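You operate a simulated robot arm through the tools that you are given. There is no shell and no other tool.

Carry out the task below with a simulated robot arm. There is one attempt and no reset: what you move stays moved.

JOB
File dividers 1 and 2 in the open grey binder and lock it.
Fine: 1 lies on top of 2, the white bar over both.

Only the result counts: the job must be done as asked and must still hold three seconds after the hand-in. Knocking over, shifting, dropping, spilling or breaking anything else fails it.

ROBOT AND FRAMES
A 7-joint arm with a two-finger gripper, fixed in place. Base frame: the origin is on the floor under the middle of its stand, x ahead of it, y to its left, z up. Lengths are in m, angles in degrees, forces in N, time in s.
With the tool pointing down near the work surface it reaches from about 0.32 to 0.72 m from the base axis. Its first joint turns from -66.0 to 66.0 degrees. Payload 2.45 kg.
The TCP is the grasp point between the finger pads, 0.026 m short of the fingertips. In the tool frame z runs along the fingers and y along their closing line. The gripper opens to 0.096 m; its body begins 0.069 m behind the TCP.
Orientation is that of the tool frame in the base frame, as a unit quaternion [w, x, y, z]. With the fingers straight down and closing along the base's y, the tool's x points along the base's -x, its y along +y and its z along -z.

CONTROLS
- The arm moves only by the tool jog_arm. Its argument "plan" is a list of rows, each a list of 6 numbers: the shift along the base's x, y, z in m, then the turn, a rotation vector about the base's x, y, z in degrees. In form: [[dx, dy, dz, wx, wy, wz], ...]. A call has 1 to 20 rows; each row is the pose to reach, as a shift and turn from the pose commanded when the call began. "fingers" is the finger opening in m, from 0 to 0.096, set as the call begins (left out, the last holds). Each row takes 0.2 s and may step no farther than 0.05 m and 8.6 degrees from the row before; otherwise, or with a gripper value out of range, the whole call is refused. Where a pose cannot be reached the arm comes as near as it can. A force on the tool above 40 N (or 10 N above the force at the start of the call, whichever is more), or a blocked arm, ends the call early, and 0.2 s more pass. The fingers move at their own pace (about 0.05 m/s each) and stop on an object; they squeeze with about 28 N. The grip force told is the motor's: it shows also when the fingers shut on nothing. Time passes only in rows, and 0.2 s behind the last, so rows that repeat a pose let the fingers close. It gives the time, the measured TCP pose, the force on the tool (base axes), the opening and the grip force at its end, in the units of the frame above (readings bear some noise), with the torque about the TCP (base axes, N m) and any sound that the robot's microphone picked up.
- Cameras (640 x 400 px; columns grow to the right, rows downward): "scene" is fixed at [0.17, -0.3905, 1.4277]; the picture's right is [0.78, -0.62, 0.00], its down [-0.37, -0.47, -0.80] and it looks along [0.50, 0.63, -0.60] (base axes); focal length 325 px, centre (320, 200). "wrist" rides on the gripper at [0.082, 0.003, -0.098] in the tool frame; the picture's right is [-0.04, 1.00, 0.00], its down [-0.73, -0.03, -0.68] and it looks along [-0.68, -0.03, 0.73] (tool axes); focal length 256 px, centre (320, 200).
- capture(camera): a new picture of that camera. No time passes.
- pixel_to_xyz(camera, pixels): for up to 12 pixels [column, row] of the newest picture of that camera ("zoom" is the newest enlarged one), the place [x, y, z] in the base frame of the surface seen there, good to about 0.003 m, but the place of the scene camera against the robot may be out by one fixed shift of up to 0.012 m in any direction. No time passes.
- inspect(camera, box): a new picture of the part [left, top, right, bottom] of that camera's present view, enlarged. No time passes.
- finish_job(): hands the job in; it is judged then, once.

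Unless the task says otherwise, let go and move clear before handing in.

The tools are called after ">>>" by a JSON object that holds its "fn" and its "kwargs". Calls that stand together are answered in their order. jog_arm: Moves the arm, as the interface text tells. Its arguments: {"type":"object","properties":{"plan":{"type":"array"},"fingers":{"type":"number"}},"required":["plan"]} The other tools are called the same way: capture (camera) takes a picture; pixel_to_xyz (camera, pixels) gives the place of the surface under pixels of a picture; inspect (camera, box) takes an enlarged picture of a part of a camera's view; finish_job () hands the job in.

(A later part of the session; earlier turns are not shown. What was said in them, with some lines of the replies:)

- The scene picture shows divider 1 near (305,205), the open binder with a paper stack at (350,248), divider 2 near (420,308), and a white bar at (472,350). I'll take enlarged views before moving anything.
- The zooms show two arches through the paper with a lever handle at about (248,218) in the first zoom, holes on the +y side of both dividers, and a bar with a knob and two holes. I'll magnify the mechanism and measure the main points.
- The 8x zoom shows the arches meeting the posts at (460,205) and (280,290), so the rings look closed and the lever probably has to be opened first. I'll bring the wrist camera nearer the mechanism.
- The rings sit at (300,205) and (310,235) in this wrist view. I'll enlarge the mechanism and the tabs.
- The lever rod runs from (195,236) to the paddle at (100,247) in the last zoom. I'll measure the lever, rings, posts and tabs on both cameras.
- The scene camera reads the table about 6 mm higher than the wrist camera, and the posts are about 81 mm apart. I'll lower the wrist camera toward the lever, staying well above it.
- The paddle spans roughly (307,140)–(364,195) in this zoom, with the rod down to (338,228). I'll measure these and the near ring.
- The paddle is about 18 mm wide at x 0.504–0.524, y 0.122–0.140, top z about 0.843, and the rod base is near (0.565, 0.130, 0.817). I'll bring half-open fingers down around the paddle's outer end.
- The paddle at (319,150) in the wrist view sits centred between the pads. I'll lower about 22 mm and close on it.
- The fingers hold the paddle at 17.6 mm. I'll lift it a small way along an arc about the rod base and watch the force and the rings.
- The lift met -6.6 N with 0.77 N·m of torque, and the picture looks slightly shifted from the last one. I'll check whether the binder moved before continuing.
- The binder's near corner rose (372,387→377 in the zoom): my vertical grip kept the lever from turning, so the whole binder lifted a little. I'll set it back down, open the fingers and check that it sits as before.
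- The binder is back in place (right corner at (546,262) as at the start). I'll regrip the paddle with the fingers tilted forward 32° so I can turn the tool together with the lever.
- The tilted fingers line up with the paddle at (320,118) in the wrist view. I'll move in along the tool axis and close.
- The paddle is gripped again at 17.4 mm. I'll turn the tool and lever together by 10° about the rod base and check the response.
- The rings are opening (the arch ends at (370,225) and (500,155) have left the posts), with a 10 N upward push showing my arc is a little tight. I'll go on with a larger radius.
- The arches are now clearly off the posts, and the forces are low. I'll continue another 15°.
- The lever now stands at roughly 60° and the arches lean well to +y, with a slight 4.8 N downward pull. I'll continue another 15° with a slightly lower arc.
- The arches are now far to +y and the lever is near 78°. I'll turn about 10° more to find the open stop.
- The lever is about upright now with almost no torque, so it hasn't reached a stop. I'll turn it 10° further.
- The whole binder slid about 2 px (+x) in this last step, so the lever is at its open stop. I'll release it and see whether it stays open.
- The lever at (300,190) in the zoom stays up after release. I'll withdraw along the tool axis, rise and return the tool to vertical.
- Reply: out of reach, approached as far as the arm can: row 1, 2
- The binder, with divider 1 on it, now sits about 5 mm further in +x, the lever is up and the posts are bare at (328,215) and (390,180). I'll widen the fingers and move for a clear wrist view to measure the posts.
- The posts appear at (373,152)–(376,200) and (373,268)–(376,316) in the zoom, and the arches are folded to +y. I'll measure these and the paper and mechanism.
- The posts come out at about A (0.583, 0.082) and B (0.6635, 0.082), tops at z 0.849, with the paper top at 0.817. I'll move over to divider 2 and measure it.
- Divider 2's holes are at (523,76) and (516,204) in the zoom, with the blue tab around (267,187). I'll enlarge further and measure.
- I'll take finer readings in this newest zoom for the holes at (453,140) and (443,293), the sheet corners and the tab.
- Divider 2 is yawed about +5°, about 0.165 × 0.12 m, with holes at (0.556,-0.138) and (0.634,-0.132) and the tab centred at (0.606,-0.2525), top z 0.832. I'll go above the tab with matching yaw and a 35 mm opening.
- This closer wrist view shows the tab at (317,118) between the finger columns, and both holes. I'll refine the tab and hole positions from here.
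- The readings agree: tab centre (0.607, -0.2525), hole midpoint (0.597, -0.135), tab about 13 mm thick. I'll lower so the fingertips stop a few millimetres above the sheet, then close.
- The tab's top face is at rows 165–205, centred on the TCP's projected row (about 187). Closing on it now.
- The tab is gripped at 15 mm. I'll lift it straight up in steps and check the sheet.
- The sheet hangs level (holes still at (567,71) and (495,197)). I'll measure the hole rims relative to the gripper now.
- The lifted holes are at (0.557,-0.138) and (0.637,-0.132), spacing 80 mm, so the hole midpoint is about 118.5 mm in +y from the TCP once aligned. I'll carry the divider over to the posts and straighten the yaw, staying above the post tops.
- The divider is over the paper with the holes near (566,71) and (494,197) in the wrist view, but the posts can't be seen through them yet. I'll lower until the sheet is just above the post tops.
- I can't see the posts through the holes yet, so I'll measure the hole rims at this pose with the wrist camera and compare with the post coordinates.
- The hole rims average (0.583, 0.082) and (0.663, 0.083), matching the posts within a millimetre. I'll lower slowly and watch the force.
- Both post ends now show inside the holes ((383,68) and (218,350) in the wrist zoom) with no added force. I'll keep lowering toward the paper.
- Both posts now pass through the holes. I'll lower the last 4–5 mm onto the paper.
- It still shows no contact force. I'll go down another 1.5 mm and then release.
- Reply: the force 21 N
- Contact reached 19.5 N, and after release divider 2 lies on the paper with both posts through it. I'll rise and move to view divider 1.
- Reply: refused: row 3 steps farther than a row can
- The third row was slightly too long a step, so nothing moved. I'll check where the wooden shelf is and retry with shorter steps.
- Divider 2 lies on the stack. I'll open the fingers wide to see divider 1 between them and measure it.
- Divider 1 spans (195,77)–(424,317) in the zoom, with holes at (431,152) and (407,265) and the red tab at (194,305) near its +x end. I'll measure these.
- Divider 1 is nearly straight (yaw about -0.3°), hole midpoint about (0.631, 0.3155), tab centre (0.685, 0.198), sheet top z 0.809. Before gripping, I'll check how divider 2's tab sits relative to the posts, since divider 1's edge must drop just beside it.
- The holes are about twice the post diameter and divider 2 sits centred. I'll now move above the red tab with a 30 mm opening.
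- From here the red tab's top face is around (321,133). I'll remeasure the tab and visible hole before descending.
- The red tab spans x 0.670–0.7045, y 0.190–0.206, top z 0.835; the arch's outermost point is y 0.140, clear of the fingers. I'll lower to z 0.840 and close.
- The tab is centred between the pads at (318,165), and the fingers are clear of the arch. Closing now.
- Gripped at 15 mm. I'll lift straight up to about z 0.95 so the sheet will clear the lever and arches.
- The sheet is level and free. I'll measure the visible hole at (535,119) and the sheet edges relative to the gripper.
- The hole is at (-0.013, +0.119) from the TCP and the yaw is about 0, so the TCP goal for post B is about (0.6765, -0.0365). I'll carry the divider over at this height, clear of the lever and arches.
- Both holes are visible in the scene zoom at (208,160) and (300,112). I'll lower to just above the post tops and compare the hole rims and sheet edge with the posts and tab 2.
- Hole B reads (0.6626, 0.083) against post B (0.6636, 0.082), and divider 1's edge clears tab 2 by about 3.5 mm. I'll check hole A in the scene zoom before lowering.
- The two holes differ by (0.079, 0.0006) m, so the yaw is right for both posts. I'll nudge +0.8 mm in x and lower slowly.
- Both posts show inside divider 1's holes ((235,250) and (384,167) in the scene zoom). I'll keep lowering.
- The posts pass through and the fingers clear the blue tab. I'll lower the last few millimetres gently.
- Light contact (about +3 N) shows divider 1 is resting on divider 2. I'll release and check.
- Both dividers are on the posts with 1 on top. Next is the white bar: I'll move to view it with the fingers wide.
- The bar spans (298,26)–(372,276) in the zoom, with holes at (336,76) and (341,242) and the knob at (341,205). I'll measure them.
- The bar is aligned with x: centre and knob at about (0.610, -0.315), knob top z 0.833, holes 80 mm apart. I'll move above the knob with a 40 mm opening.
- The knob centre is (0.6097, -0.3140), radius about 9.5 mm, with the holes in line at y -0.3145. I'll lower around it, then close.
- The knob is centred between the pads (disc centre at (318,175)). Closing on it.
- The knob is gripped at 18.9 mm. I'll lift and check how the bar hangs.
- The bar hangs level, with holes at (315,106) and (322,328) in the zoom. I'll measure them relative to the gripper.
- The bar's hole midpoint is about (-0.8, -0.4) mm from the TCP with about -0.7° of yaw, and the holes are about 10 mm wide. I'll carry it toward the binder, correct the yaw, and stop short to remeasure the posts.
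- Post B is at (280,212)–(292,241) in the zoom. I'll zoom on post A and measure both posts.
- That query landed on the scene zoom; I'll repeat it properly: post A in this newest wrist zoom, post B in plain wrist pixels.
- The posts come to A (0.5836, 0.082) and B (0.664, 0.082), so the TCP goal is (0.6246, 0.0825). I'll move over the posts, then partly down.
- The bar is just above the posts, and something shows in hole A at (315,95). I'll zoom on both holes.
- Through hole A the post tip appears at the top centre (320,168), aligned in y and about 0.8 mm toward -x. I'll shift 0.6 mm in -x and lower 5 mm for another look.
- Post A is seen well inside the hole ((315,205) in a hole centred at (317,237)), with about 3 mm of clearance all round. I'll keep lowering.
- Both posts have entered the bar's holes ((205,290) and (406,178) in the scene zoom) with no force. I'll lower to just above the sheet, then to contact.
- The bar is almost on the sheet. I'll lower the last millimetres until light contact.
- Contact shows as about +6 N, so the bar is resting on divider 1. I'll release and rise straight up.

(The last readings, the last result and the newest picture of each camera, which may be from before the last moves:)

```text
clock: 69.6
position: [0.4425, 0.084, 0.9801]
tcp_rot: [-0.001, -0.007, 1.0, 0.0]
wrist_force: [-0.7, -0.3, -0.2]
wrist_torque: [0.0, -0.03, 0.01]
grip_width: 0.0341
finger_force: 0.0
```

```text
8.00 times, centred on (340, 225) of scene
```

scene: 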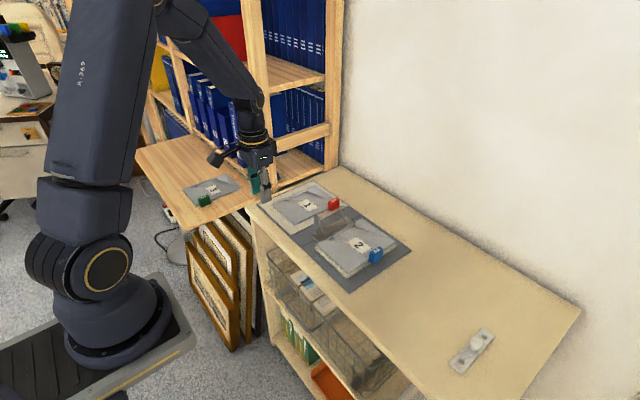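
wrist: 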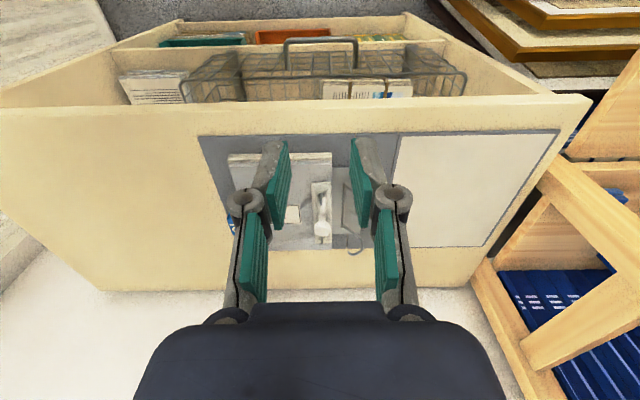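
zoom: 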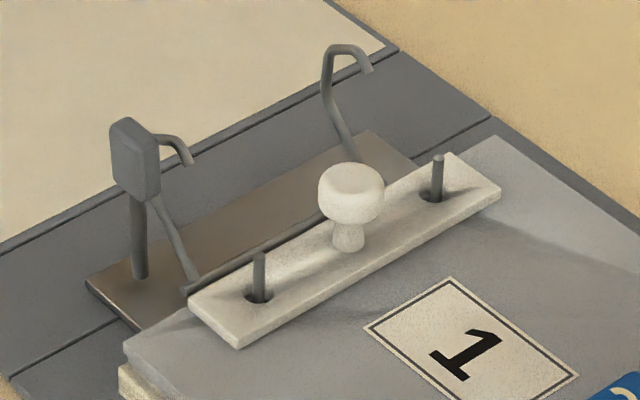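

The bar lies flat over both dividers with both posts through it ((258,278) and (437,178) in the zoom). Next is closing the lever: I'll move to view it with the wrist camera.

>>> {"fn": "jog_arm", "kwargs": {"plan": [[-0.005, 0.025, -0.01, 0, 0, 0], [-0.01, 0.045, -0.02, 0, 0, 0], [-0.01, 0.045, -0.02, 0, 0, 0], [-0.01, 0.045, -0.02, 0, 0, 0]], "fingers": 0.096}}

>>> {"fn": "capture", "kwargs": {"camera": "wrist"}}

>>> {"fn": "inspect", "kwargs": {"camera": "wrist", "box": [240, 150, 400, 270]}}

```text
clock: 70.6
position: [0.4333, 0.1272, 0.9606]
tcp_rot: [0.001, -0.007, 1.0, 0.0]
wrist_force: [-0.1, 0.2, 0.1]
wrist_torque: [-0.01, -0.02, 0.02]
grip_width: 0.0962
finger_force: 0.1
```

```text
taken
```

wrist: 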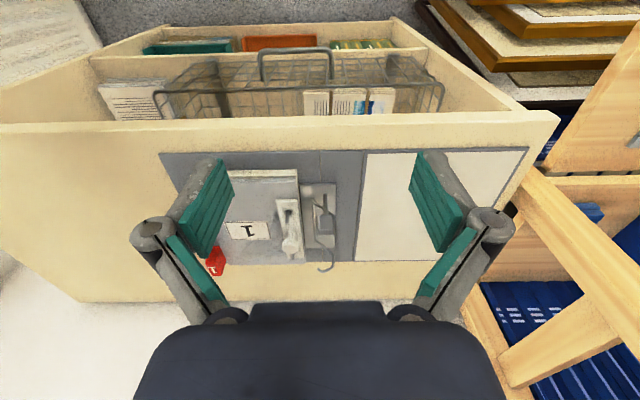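

```text
3.33 times, centred on (320, 210) of wrist
```

zoom: 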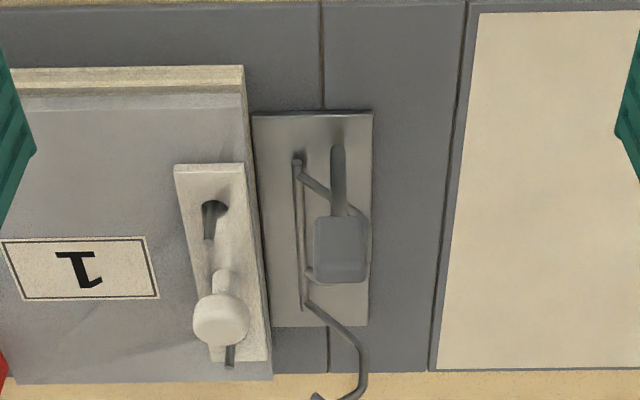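

The lever's rod is at (338,150–215) and the paddle at (316–366, 215–283) in this zoom. I'll measure it and the nearby arch.

>>> {"fn": "pixel_to_xyz", "kwargs": {"camera": "zoom", "pixels": [[338, 155], [338, 175], [338, 195], [340, 222], [340, 235], [340, 250], [340, 265], [340, 278], [318, 245], [363, 245], [320, 270], [363, 270]]}}

>>> {"fn": "pixel_to_xyz", "kwargs": {"camera": "zoom", "pixels": [[299, 165], [310, 182], [325, 195], [367, 220], [372, 240], [312, 270], [330, 284], [345, 281], [307, 305], [340, 330], [360, 350], [315, 397]]}}

>>> {"fn": "inspect", "kwargs": {"camera": "scene", "box": [300, 200, 340, 235]}}

```text
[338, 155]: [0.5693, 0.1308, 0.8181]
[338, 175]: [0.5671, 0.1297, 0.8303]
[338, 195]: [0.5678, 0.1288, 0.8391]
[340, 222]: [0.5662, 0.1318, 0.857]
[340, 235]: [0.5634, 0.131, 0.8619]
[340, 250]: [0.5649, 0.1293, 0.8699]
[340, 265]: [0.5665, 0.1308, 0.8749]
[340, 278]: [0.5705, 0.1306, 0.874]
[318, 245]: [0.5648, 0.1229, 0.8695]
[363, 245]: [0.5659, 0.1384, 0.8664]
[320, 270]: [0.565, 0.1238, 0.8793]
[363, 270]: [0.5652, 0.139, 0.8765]
```

```text
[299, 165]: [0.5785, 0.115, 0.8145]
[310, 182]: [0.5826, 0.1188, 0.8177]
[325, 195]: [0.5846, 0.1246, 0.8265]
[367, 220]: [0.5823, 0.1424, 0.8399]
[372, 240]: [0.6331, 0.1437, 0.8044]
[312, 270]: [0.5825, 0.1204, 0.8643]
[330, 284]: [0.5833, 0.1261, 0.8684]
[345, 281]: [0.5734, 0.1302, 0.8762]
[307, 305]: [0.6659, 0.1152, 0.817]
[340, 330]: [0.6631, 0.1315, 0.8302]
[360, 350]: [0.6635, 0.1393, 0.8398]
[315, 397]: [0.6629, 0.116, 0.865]
```

```text
11.43 times, centred on (320, 218) of scene
```

zoom: 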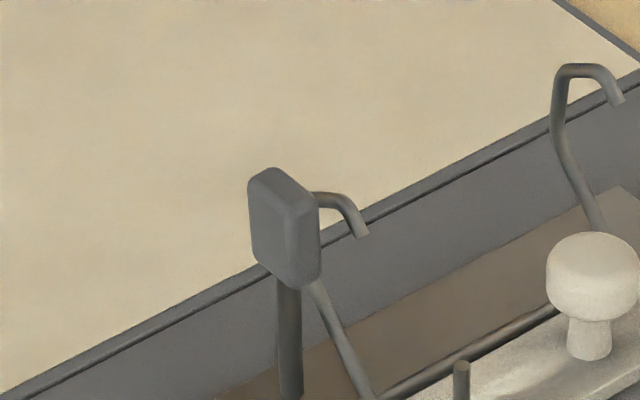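

The upright lever's paddle is at x 0.565–0.575, y 0.122–0.140, z 0.856–0.879, with arch A just beyond at x 0.5805. I'll approach it from above with a 15° backward tilt so the fingers stay clear of the arch.

>>> {"fn": "jog_arm", "kwargs": {"plan": [[0.036, 0.0007, -0.005, 0, 4, -0.2], [0.072, 0.0014, -0.01, 0, 8, -0.4], [0.108, 0.0021, -0.018, 0, 12, -0.6], [0.1427, 0.0028, -0.0256, 0, 15, -0.8], [0.1427, 0.0028, -0.0256, 0, 15, -0.8]], "fingers": 0.034}}

>>> {"fn": "capture", "kwargs": {"camera": "wrist"}}

>>> {"fn": "inspect", "kwargs": {"camera": "scene", "box": [285, 175, 375, 245]}}

```text
clock: 71.8
position: [0.5763, 0.1299, 0.9354]
tcp_rot: [-0.131, 0.0, 0.991, 0.001]
wrist_force: [-0.1, 0.2, -0.3]
wrist_torque: [-0.01, 0.01, 0.01]
grip_width: 0.034
finger_force: 0.0
```

```text
taken
```

wrist: 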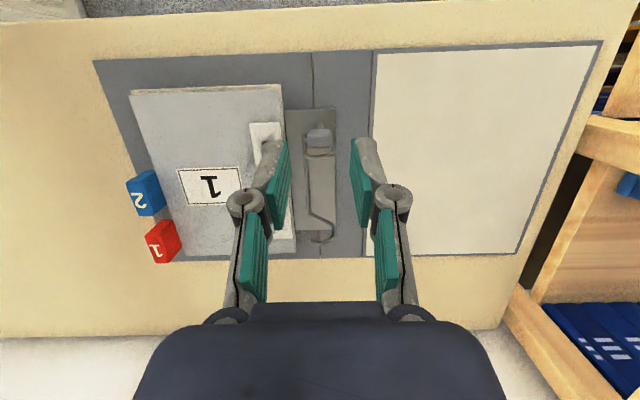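

```text
5.71 times, centred on (330, 210) of scene
```

zoom: 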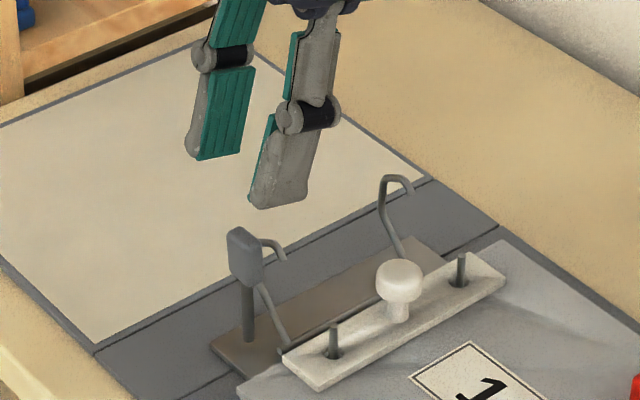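

The paddle at (320,137) is centred between the fingers. I'll move in around it.

>>> {"fn": "jog_arm", "kwargs": {"plan": [[-0.007, 0.0003, -0.025, 0, 0, 0], [-0.011, 0.0005, -0.045, 0, 0, 0], [-0.0135, 0.0005, -0.061, 0, 0, 0], [-0.0135, 0.0005, -0.061, 0, 0, 0]]}}

>>> {"fn": "capture", "kwargs": {"camera": "wrist"}}

>>> {"fn": "inspect", "kwargs": {"camera": "scene", "box": [295, 185, 365, 240]}}

```text
clock: 72.8
position: [0.562, 0.1304, 0.873]
tcp_rot: [-0.13, 0.0, 0.991, 0.0]
wrist_force: [-0.6, -0.1, -0.3]
wrist_torque: [-0.02, 0.0, 0.03]
grip_width: 0.034
finger_force: 0.1
```

```text
taken
```

wrist: 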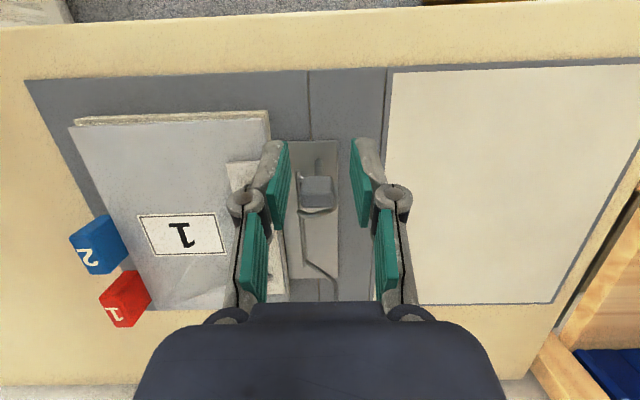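

```text
7.27 times, centred on (330, 212) of scene
```

zoom: 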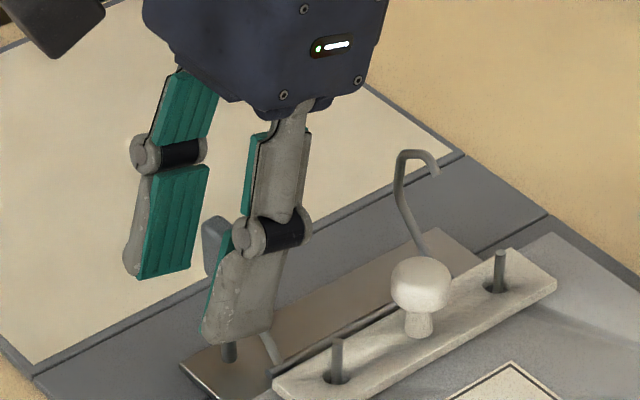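

The paddle at (317,190) sits right at the grasp point. Closing on it.

>>> {"fn": "jog_arm", "kwargs": {"plan": [[0, 0, 0, 0, 0, 0], [0, 0, 0, 0, 0, 0], [0, 0, 0, 0, 0, 0]], "fingers": 0.0}}

```text
clock: 73.6
position: [0.5631, 0.1317, 0.8742]
tcp_rot: [-0.132, 0.0, 0.991, 0.0]
wrist_force: [-0.5, -3.3, 0.6]
wrist_torque: [-0.05, -0.01, -0.08]
grip_width: 0.0168
finger_force: 28.2
```

The paddle is held at 16.8 mm. I'll turn the lever back 16° toward closed about its base and watch the rings.

>>> {"fn": "jog_arm", "kwargs": {"plan": [[-0.004, -0.0005, -0.0007, 0, -4, 0], [-0.0079, -0.0005, -0.0017, 0, -8, 0], [-0.0118, -0.0005, -0.003, 0, -12, 0], [-0.0155, -0.0005, -0.0046, 0, -16, 0], [-0.0155, -0.0005, -0.0046, 0, -16, 0]]}}

>>> {"fn": "inspect", "kwargs": {"camera": "scene", "box": [295, 185, 375, 245]}}

```text
clock: 74.8
position: [0.5466, 0.1301, 0.8704]
tcp_rot: [0.009, 0.0, 1.0, 0.001]
wrist_force: [-0.9, -0.3, -0.5]
wrist_torque: [0.01, 0.17, -0.03]
grip_width: 0.017
finger_force: 28.0
```

```text
6.67 times, centred on (335, 215) of scene
```

zoom: 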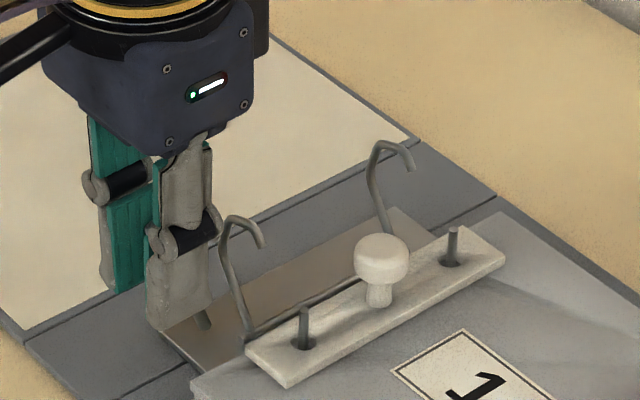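

The arches are swinging back smoothly with almost no force. I'll continue another 24°.

>>> {"fn": "jog_arm", "kwargs": {"plan": [[-0.0036, 0, -0.0018, 0, -4, 0], [-0.0071, 0, -0.0039, 0, -8, 0], [-0.0105, 0, -0.0062, 0, -12, 0], [-0.0137, 0, -0.0087, 0, -16, 0], [-0.0166, 0, -0.0114, 0, -20, 0], [-0.0194, 0, -0.0143, 0, -24, 0], [-0.0194, 0, -0.0143, 0, -24, 0]]}}

>>> {"fn": "inspect", "kwargs": {"camera": "scene", "box": [295, 185, 375, 245]}}

```text
clock: 76.4
position: [0.5272, 0.1316, 0.8559]
tcp_rot: [0.216, 0.0, 0.976, 0.001]
wrist_force: [-0.6, 0.6, -1.1]
wrist_torque: [-0.05, 0.24, -0.03]
grip_width: 0.0169
finger_force: 27.9
```

```text
6.67 times, centred on (335, 215) of scene
```

zoom: 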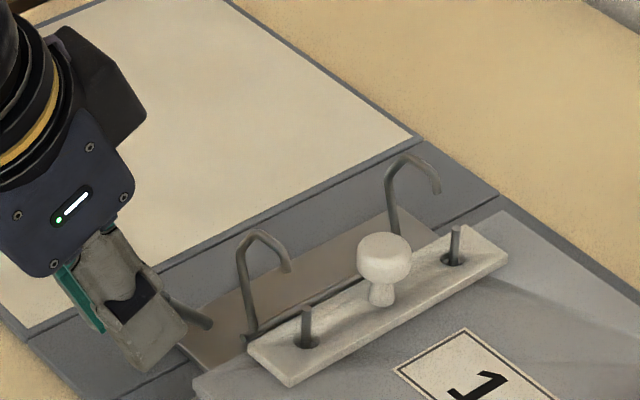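

The lever is near 48° and the arches are approaching the posts cleanly. I'll continue 16° more, which keeps the fingertips above the cover.

>>> {"fn": "jog_arm", "kwargs": {"plan": [[-0.0026, 0, -0.0031, 0, -4, 0], [-0.0049, 0, -0.0064, 0, -8, 0], [-0.0071, 0, -0.0099, 0, -12, 0], [-0.009, 0, -0.0135, 0, -16, 0], [-0.009, 0, -0.0135, 0, -16, 0]]}}

>>> {"fn": "inspect", "kwargs": {"camera": "scene", "box": [295, 185, 375, 245]}}

```text
clock: 77.6
position: [0.5193, 0.1303, 0.841]
tcp_rot: [0.351, 0.0, 0.936, 0.0]
wrist_force: [0.3, 0.4, -0.5]
wrist_torque: [0.01, 0.17, 0.01]
grip_width: 0.0169
finger_force: 27.8
```

```text
6.67 times, centred on (335, 215) of scene
```

zoom: 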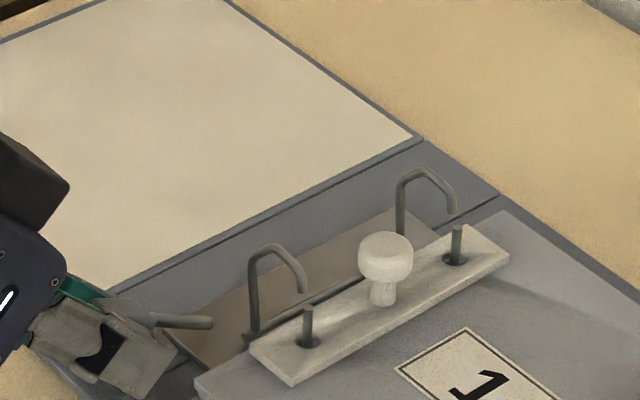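

The arch ends are just short of the post tops with about 10° left. I'll release, retreat along the tool axis, and then press the paddle down from above with closed fingers.

>>> {"fn": "jog_arm", "kwargs": {"plan": [[0, 0, 0, 0, 0, 0], [0, 0, 0, 0, 0, 0]], "fingers": 0.034}}

>>> {"fn": "jog_arm", "kwargs": {"plan": [[-0.016, 0, 0.019, 0, 0, 0], [-0.033, 0, 0.038, 0, 0, 0], [-0.045, 0, 0.06, 0, 0, 0], [-0.045, 0, 0.075, 0, 8, 0], [-0.04, 0, 0.085, 0, 16, 0], [-0.035, 0, 0.085, 0, 24, 0], [-0.03, 0, 0.085, 0, 32, 0], [-0.02, 0, 0.085, 0, 40, 0], [-0.01, 0, 0.085, 0, 41, 0], [-0.01, 0, 0.085, 0, 41, 0]]}}

>>> {"fn": "capture", "kwargs": {"camera": "wrist"}}

>>> {"fn": "inspect", "kwargs": {"camera": "scene", "box": [285, 185, 375, 255]}}

```text
clock: 78.2
position: [0.5179, 0.13, 0.8408]
tcp_rot: [0.35, 0.0, 0.937, 0.001]
wrist_force: [0.1, 0.2, -0.5]
wrist_torque: [0.0, 0.0, 0.02]
grip_width: 0.0341
finger_force: 0.0
```

```text
clock: 80.4
position: [0.5085, 0.13, 0.926]
tcp_rot: [-0.001, 0.0, 1.0, 0.001]
wrist_force: [-0.7, -0.3, 0.1]
wrist_torque: [-0.02, -0.01, -0.01]
grip_width: 0.0341
finger_force: 0.0
```

```text
taken
```

wrist: 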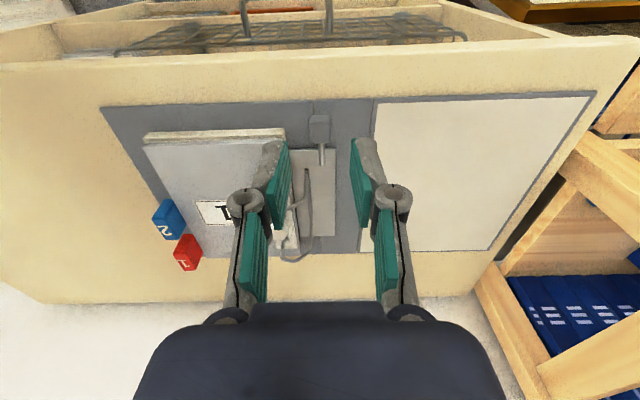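

```text
5.71 times, centred on (330, 220) of scene
```

zoom: 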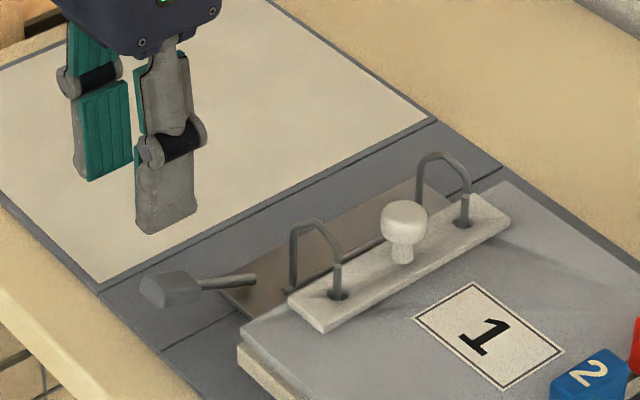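

After release the lever fell on by itself and the arches now appear to meet the posts ((338,265) and (468,195)). I'll inspect closely before pressing it down.

>>> {"fn": "inspect", "kwargs": {"camera": "scene", "box": [305, 205, 375, 250]}}

>>> {"fn": "inspect", "kwargs": {"camera": "wrist", "box": [260, 100, 380, 270]}}

>>> {"fn": "pixel_to_xyz", "kwargs": {"camera": "wrist", "pixels": [[319, 118], [319, 125], [319, 132], [311, 122], [327, 122], [319, 138], [320, 145], [321, 155], [321, 162], [312, 136], [327, 136], [319, 115]]}}

```text
8.89 times, centred on (340, 228) of scene
```

zoom: 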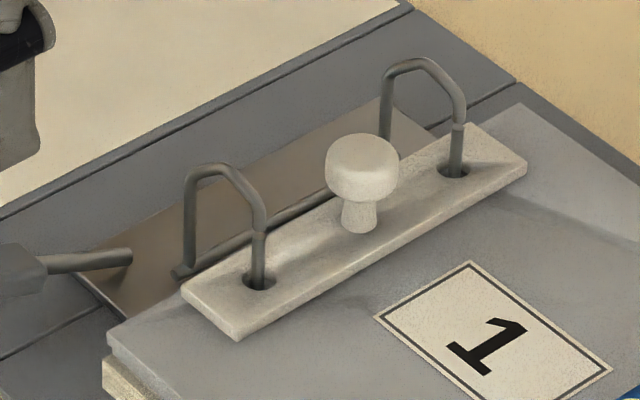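

```text
2.35 times, centred on (320, 185) of wrist
```

zoom: 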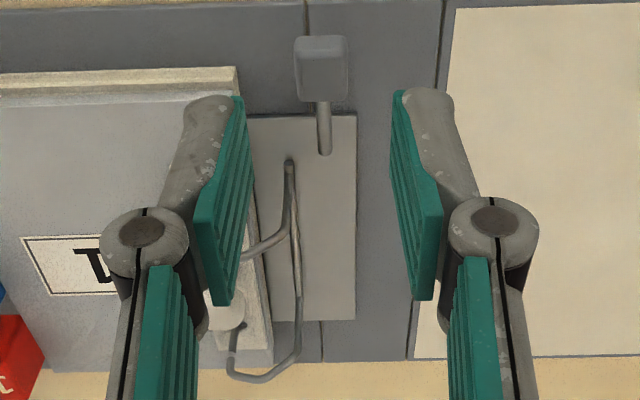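

```text
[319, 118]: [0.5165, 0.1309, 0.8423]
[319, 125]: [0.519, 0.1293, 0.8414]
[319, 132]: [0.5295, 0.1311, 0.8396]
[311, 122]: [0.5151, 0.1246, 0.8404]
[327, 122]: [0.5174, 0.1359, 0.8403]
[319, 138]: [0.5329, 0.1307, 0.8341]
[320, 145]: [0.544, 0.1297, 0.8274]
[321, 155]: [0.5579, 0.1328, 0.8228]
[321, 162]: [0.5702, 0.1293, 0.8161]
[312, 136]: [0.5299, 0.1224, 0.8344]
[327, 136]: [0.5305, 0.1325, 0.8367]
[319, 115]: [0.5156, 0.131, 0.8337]
```

Both arch ends now sit on the post tops ((257,235) and (460,125) in the zoom) and the paddle is back at its original closed height (z about 0.842). To be sure it is fully locked, I'll press the paddle gently from above with closed fingers.

>>> {"fn": "jog_arm", "kwargs": {"plan": [[0.008, 0.0005, 0, 0, 0, 0], [0.0145, 0.0005, -0.01, 0, 0, 0], [0.0145, 0.0005, -0.035, 0, 0, 0], [0.0145, 0.0005, -0.05, 0, 0, 0], [0.0145, 0.0005, -0.05, 0, 0, 0]], "fingers": 0.0}}

>>> {"fn": "inspect", "kwargs": {"camera": "scene", "box": [285, 185, 375, 255]}}

```text
clock: 81.6
position: [0.5232, 0.1315, 0.8767]
tcp_rot: [-0.001, 0.0, 1.0, 0.0]
wrist_force: [0.5, -0.7, 0.8]
wrist_torque: [0.01, 0.0, 0.0]
grip_width: 0.0002
finger_force: 27.5
```

```text
5.71 times, centred on (330, 220) of scene
```

zoom: 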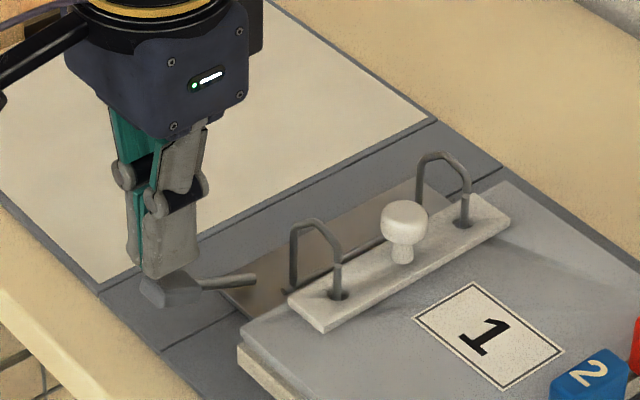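

The closed fingertips are right over the paddle, about 9 mm above it. I'll press down in small steps.

>>> {"fn": "jog_arm", "kwargs": {"plan": [[0, 0, -0.004, 0, 0, 0], [0, 0, -0.007, 0, 0, 0], [0, 0, -0.009, 0, 0, 0], [0, 0, -0.0105, 0, 0, 0], [0, 0, -0.0115, 0, 0, 0], [0, 0, -0.0115, 0, 0, 0]]}}

>>> {"fn": "inspect", "kwargs": {"camera": "scene", "box": [285, 185, 375, 255]}}

```text
clock: 83.0
position: [0.5237, 0.1317, 0.8663]
tcp_rot: [0.001, 0.0, 1.0, 0.002]
wrist_force: [-6.8, -0.9, 27.8]
wrist_torque: [0.03, 0.38, 0.03]
grip_width: 0.0062
finger_force: 28.2
```

```text
5.71 times, centred on (330, 220) of scene
```

zoom: 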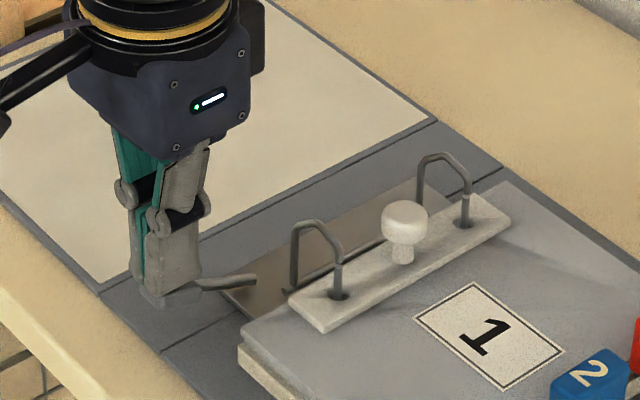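

The paddle took 28 N without moving further, so it is hard against its closed stop. I'll rise clear and check the result.

>>> {"fn": "jog_arm", "kwargs": {"plan": [[0, 0, 0.015, 0, 0, 0], [0, 0, 0.05, 0, 0, 0], [-0.02, 0, 0.09, 0, 0, 0], [-0.05, 0, 0.12, 0, 0, 0], [-0.09, 0, 0.14, 0, 0, 0], [-0.11, 0, 0.16, 0, 0, 0], [-0.11, 0, 0.16, 0, 0, 0]], "fingers": 0.05}}

>>> {"fn": "capture", "kwargs": {"camera": "scene"}}

>>> {"fn": "inspect", "kwargs": {"camera": "scene", "box": [285, 185, 415, 285]}}

>>> {"fn": "inspect", "kwargs": {"camera": "scene", "box": [295, 200, 375, 250]}}

>>> {"fn": "capture", "kwargs": {"camera": "wrist"}}

```text
clock: 84.6
position: [0.4153, 0.1327, 1.0251]
tcp_rot: [0.0, 0.0, 1.0, 0.001]
wrist_force: [0.0, 0.7, 0.2]
wrist_torque: [-0.04, 0.0, -0.04]
grip_width: 0.0503
finger_force: 0.1
```

```text
taken
```

scene: 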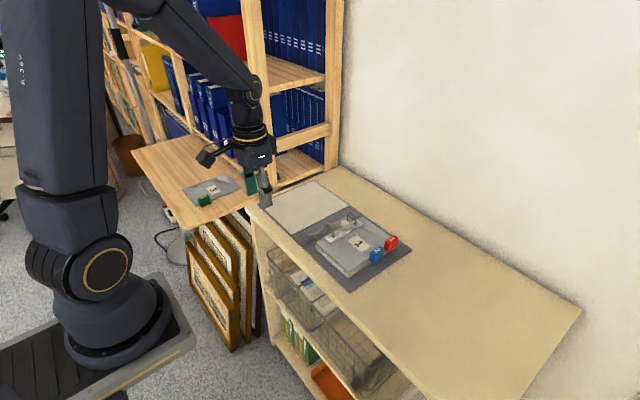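

```text
4.00 times, centred on (350, 235) of scene
```

zoom: 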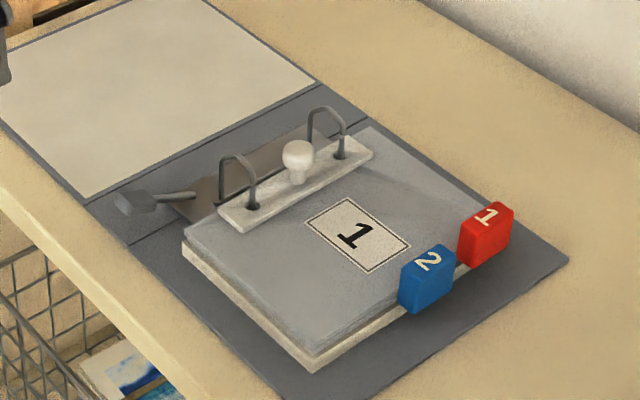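

```text
8.00 times, centred on (335, 225) of scene
```

zoom: 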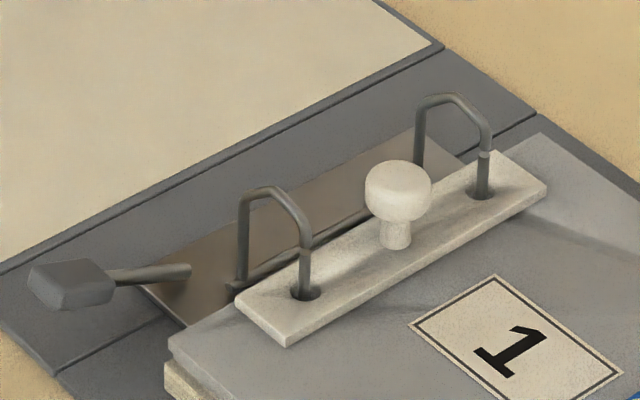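

```text
taken
```

wrist: 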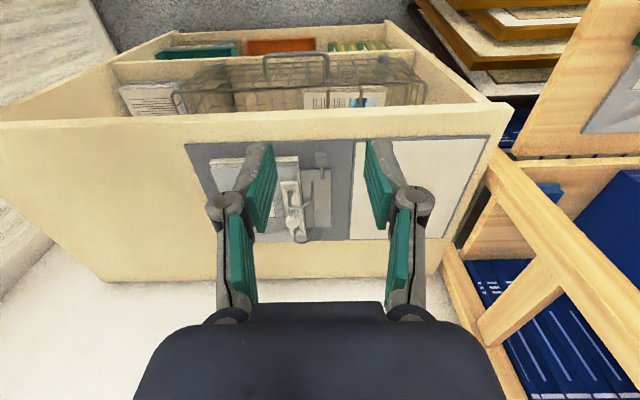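

The lever stays down, the rings are closed over the bar, and both tabs show with 1 on top. I'll take one last close look at both ring joints before handing in.

>>> {"fn": "inspect", "kwargs": {"camera": "scene", "box": [320, 205, 360, 240]}}

>>> {"fn": "inspect", "kwargs": {"camera": "scene", "box": [285, 215, 345, 255]}}

>>> {"fn": "inspect", "kwargs": {"camera": "scene", "box": [350, 225, 420, 275]}}

```text
11.43 times, centred on (340, 222) of scene
```

zoom: 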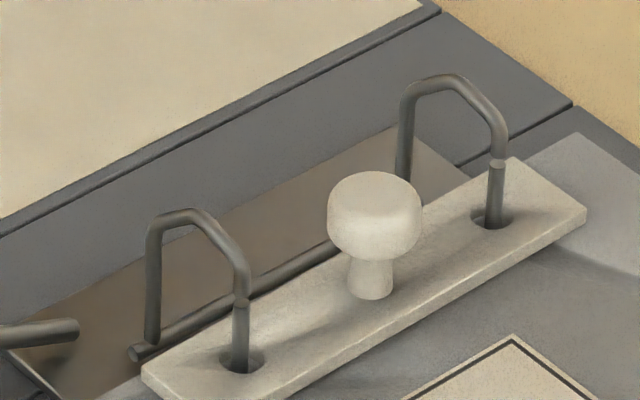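

```text
10.00 times, centred on (315, 235) of scene
```

zoom: 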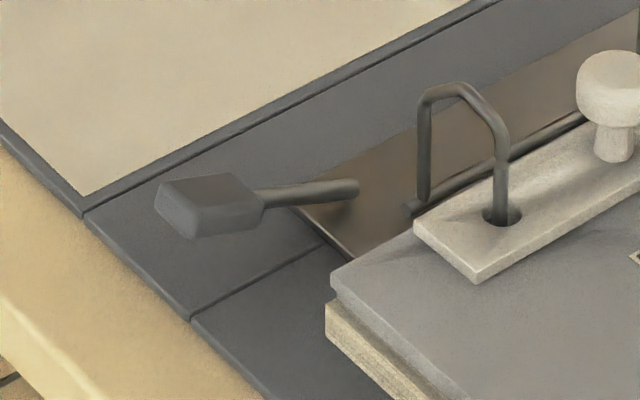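

```text
8.00 times, centred on (385, 250) of scene
```

zoom: 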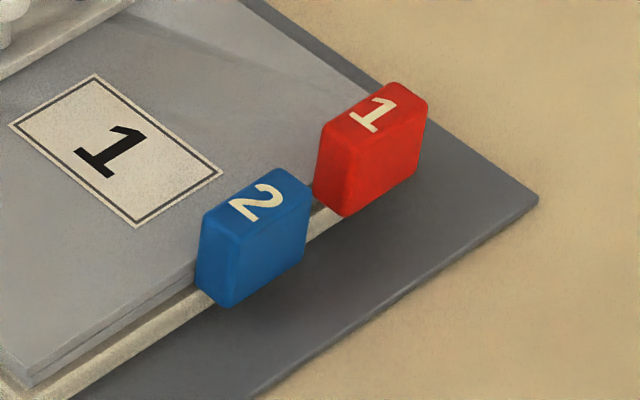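

Both ring joints, at (243,303) and (497,163) in the zoom, are closed as at the start. Divider 1 lies on 2, the bar is over both, the lever is down, and the arm is clear, so I'm handing in.

>>> {"fn": "finish_job", "kwargs": {}}

```text
The job is handed in.
```

The job is handed in: dividers 1 and 2 are filed in the grey binder and it is locked. I don't have the judge's result.

- **Order:** Divider 2 lies on the paper, divider 1 is on top of it, and the white bar is over both. Both posts pass through all three.
- **Lock:** The lever is down and both rings have closed onto the posts. I pressed the lever with about 28 N and it moved no further. There was no click to confirm it.
- **Binder moved:** Opening the lever first lifted the binder's edge slightly, and I set it back down. The lever then reached its stop and slid the binder about 5–8 mm away from the robot, and I left it there. I don't know whether the judging counts that as a shift.
- **Everything else:** I touched nothing else, and divider 3 was left alone. The gripper let go and the arm was clear before hand-in.
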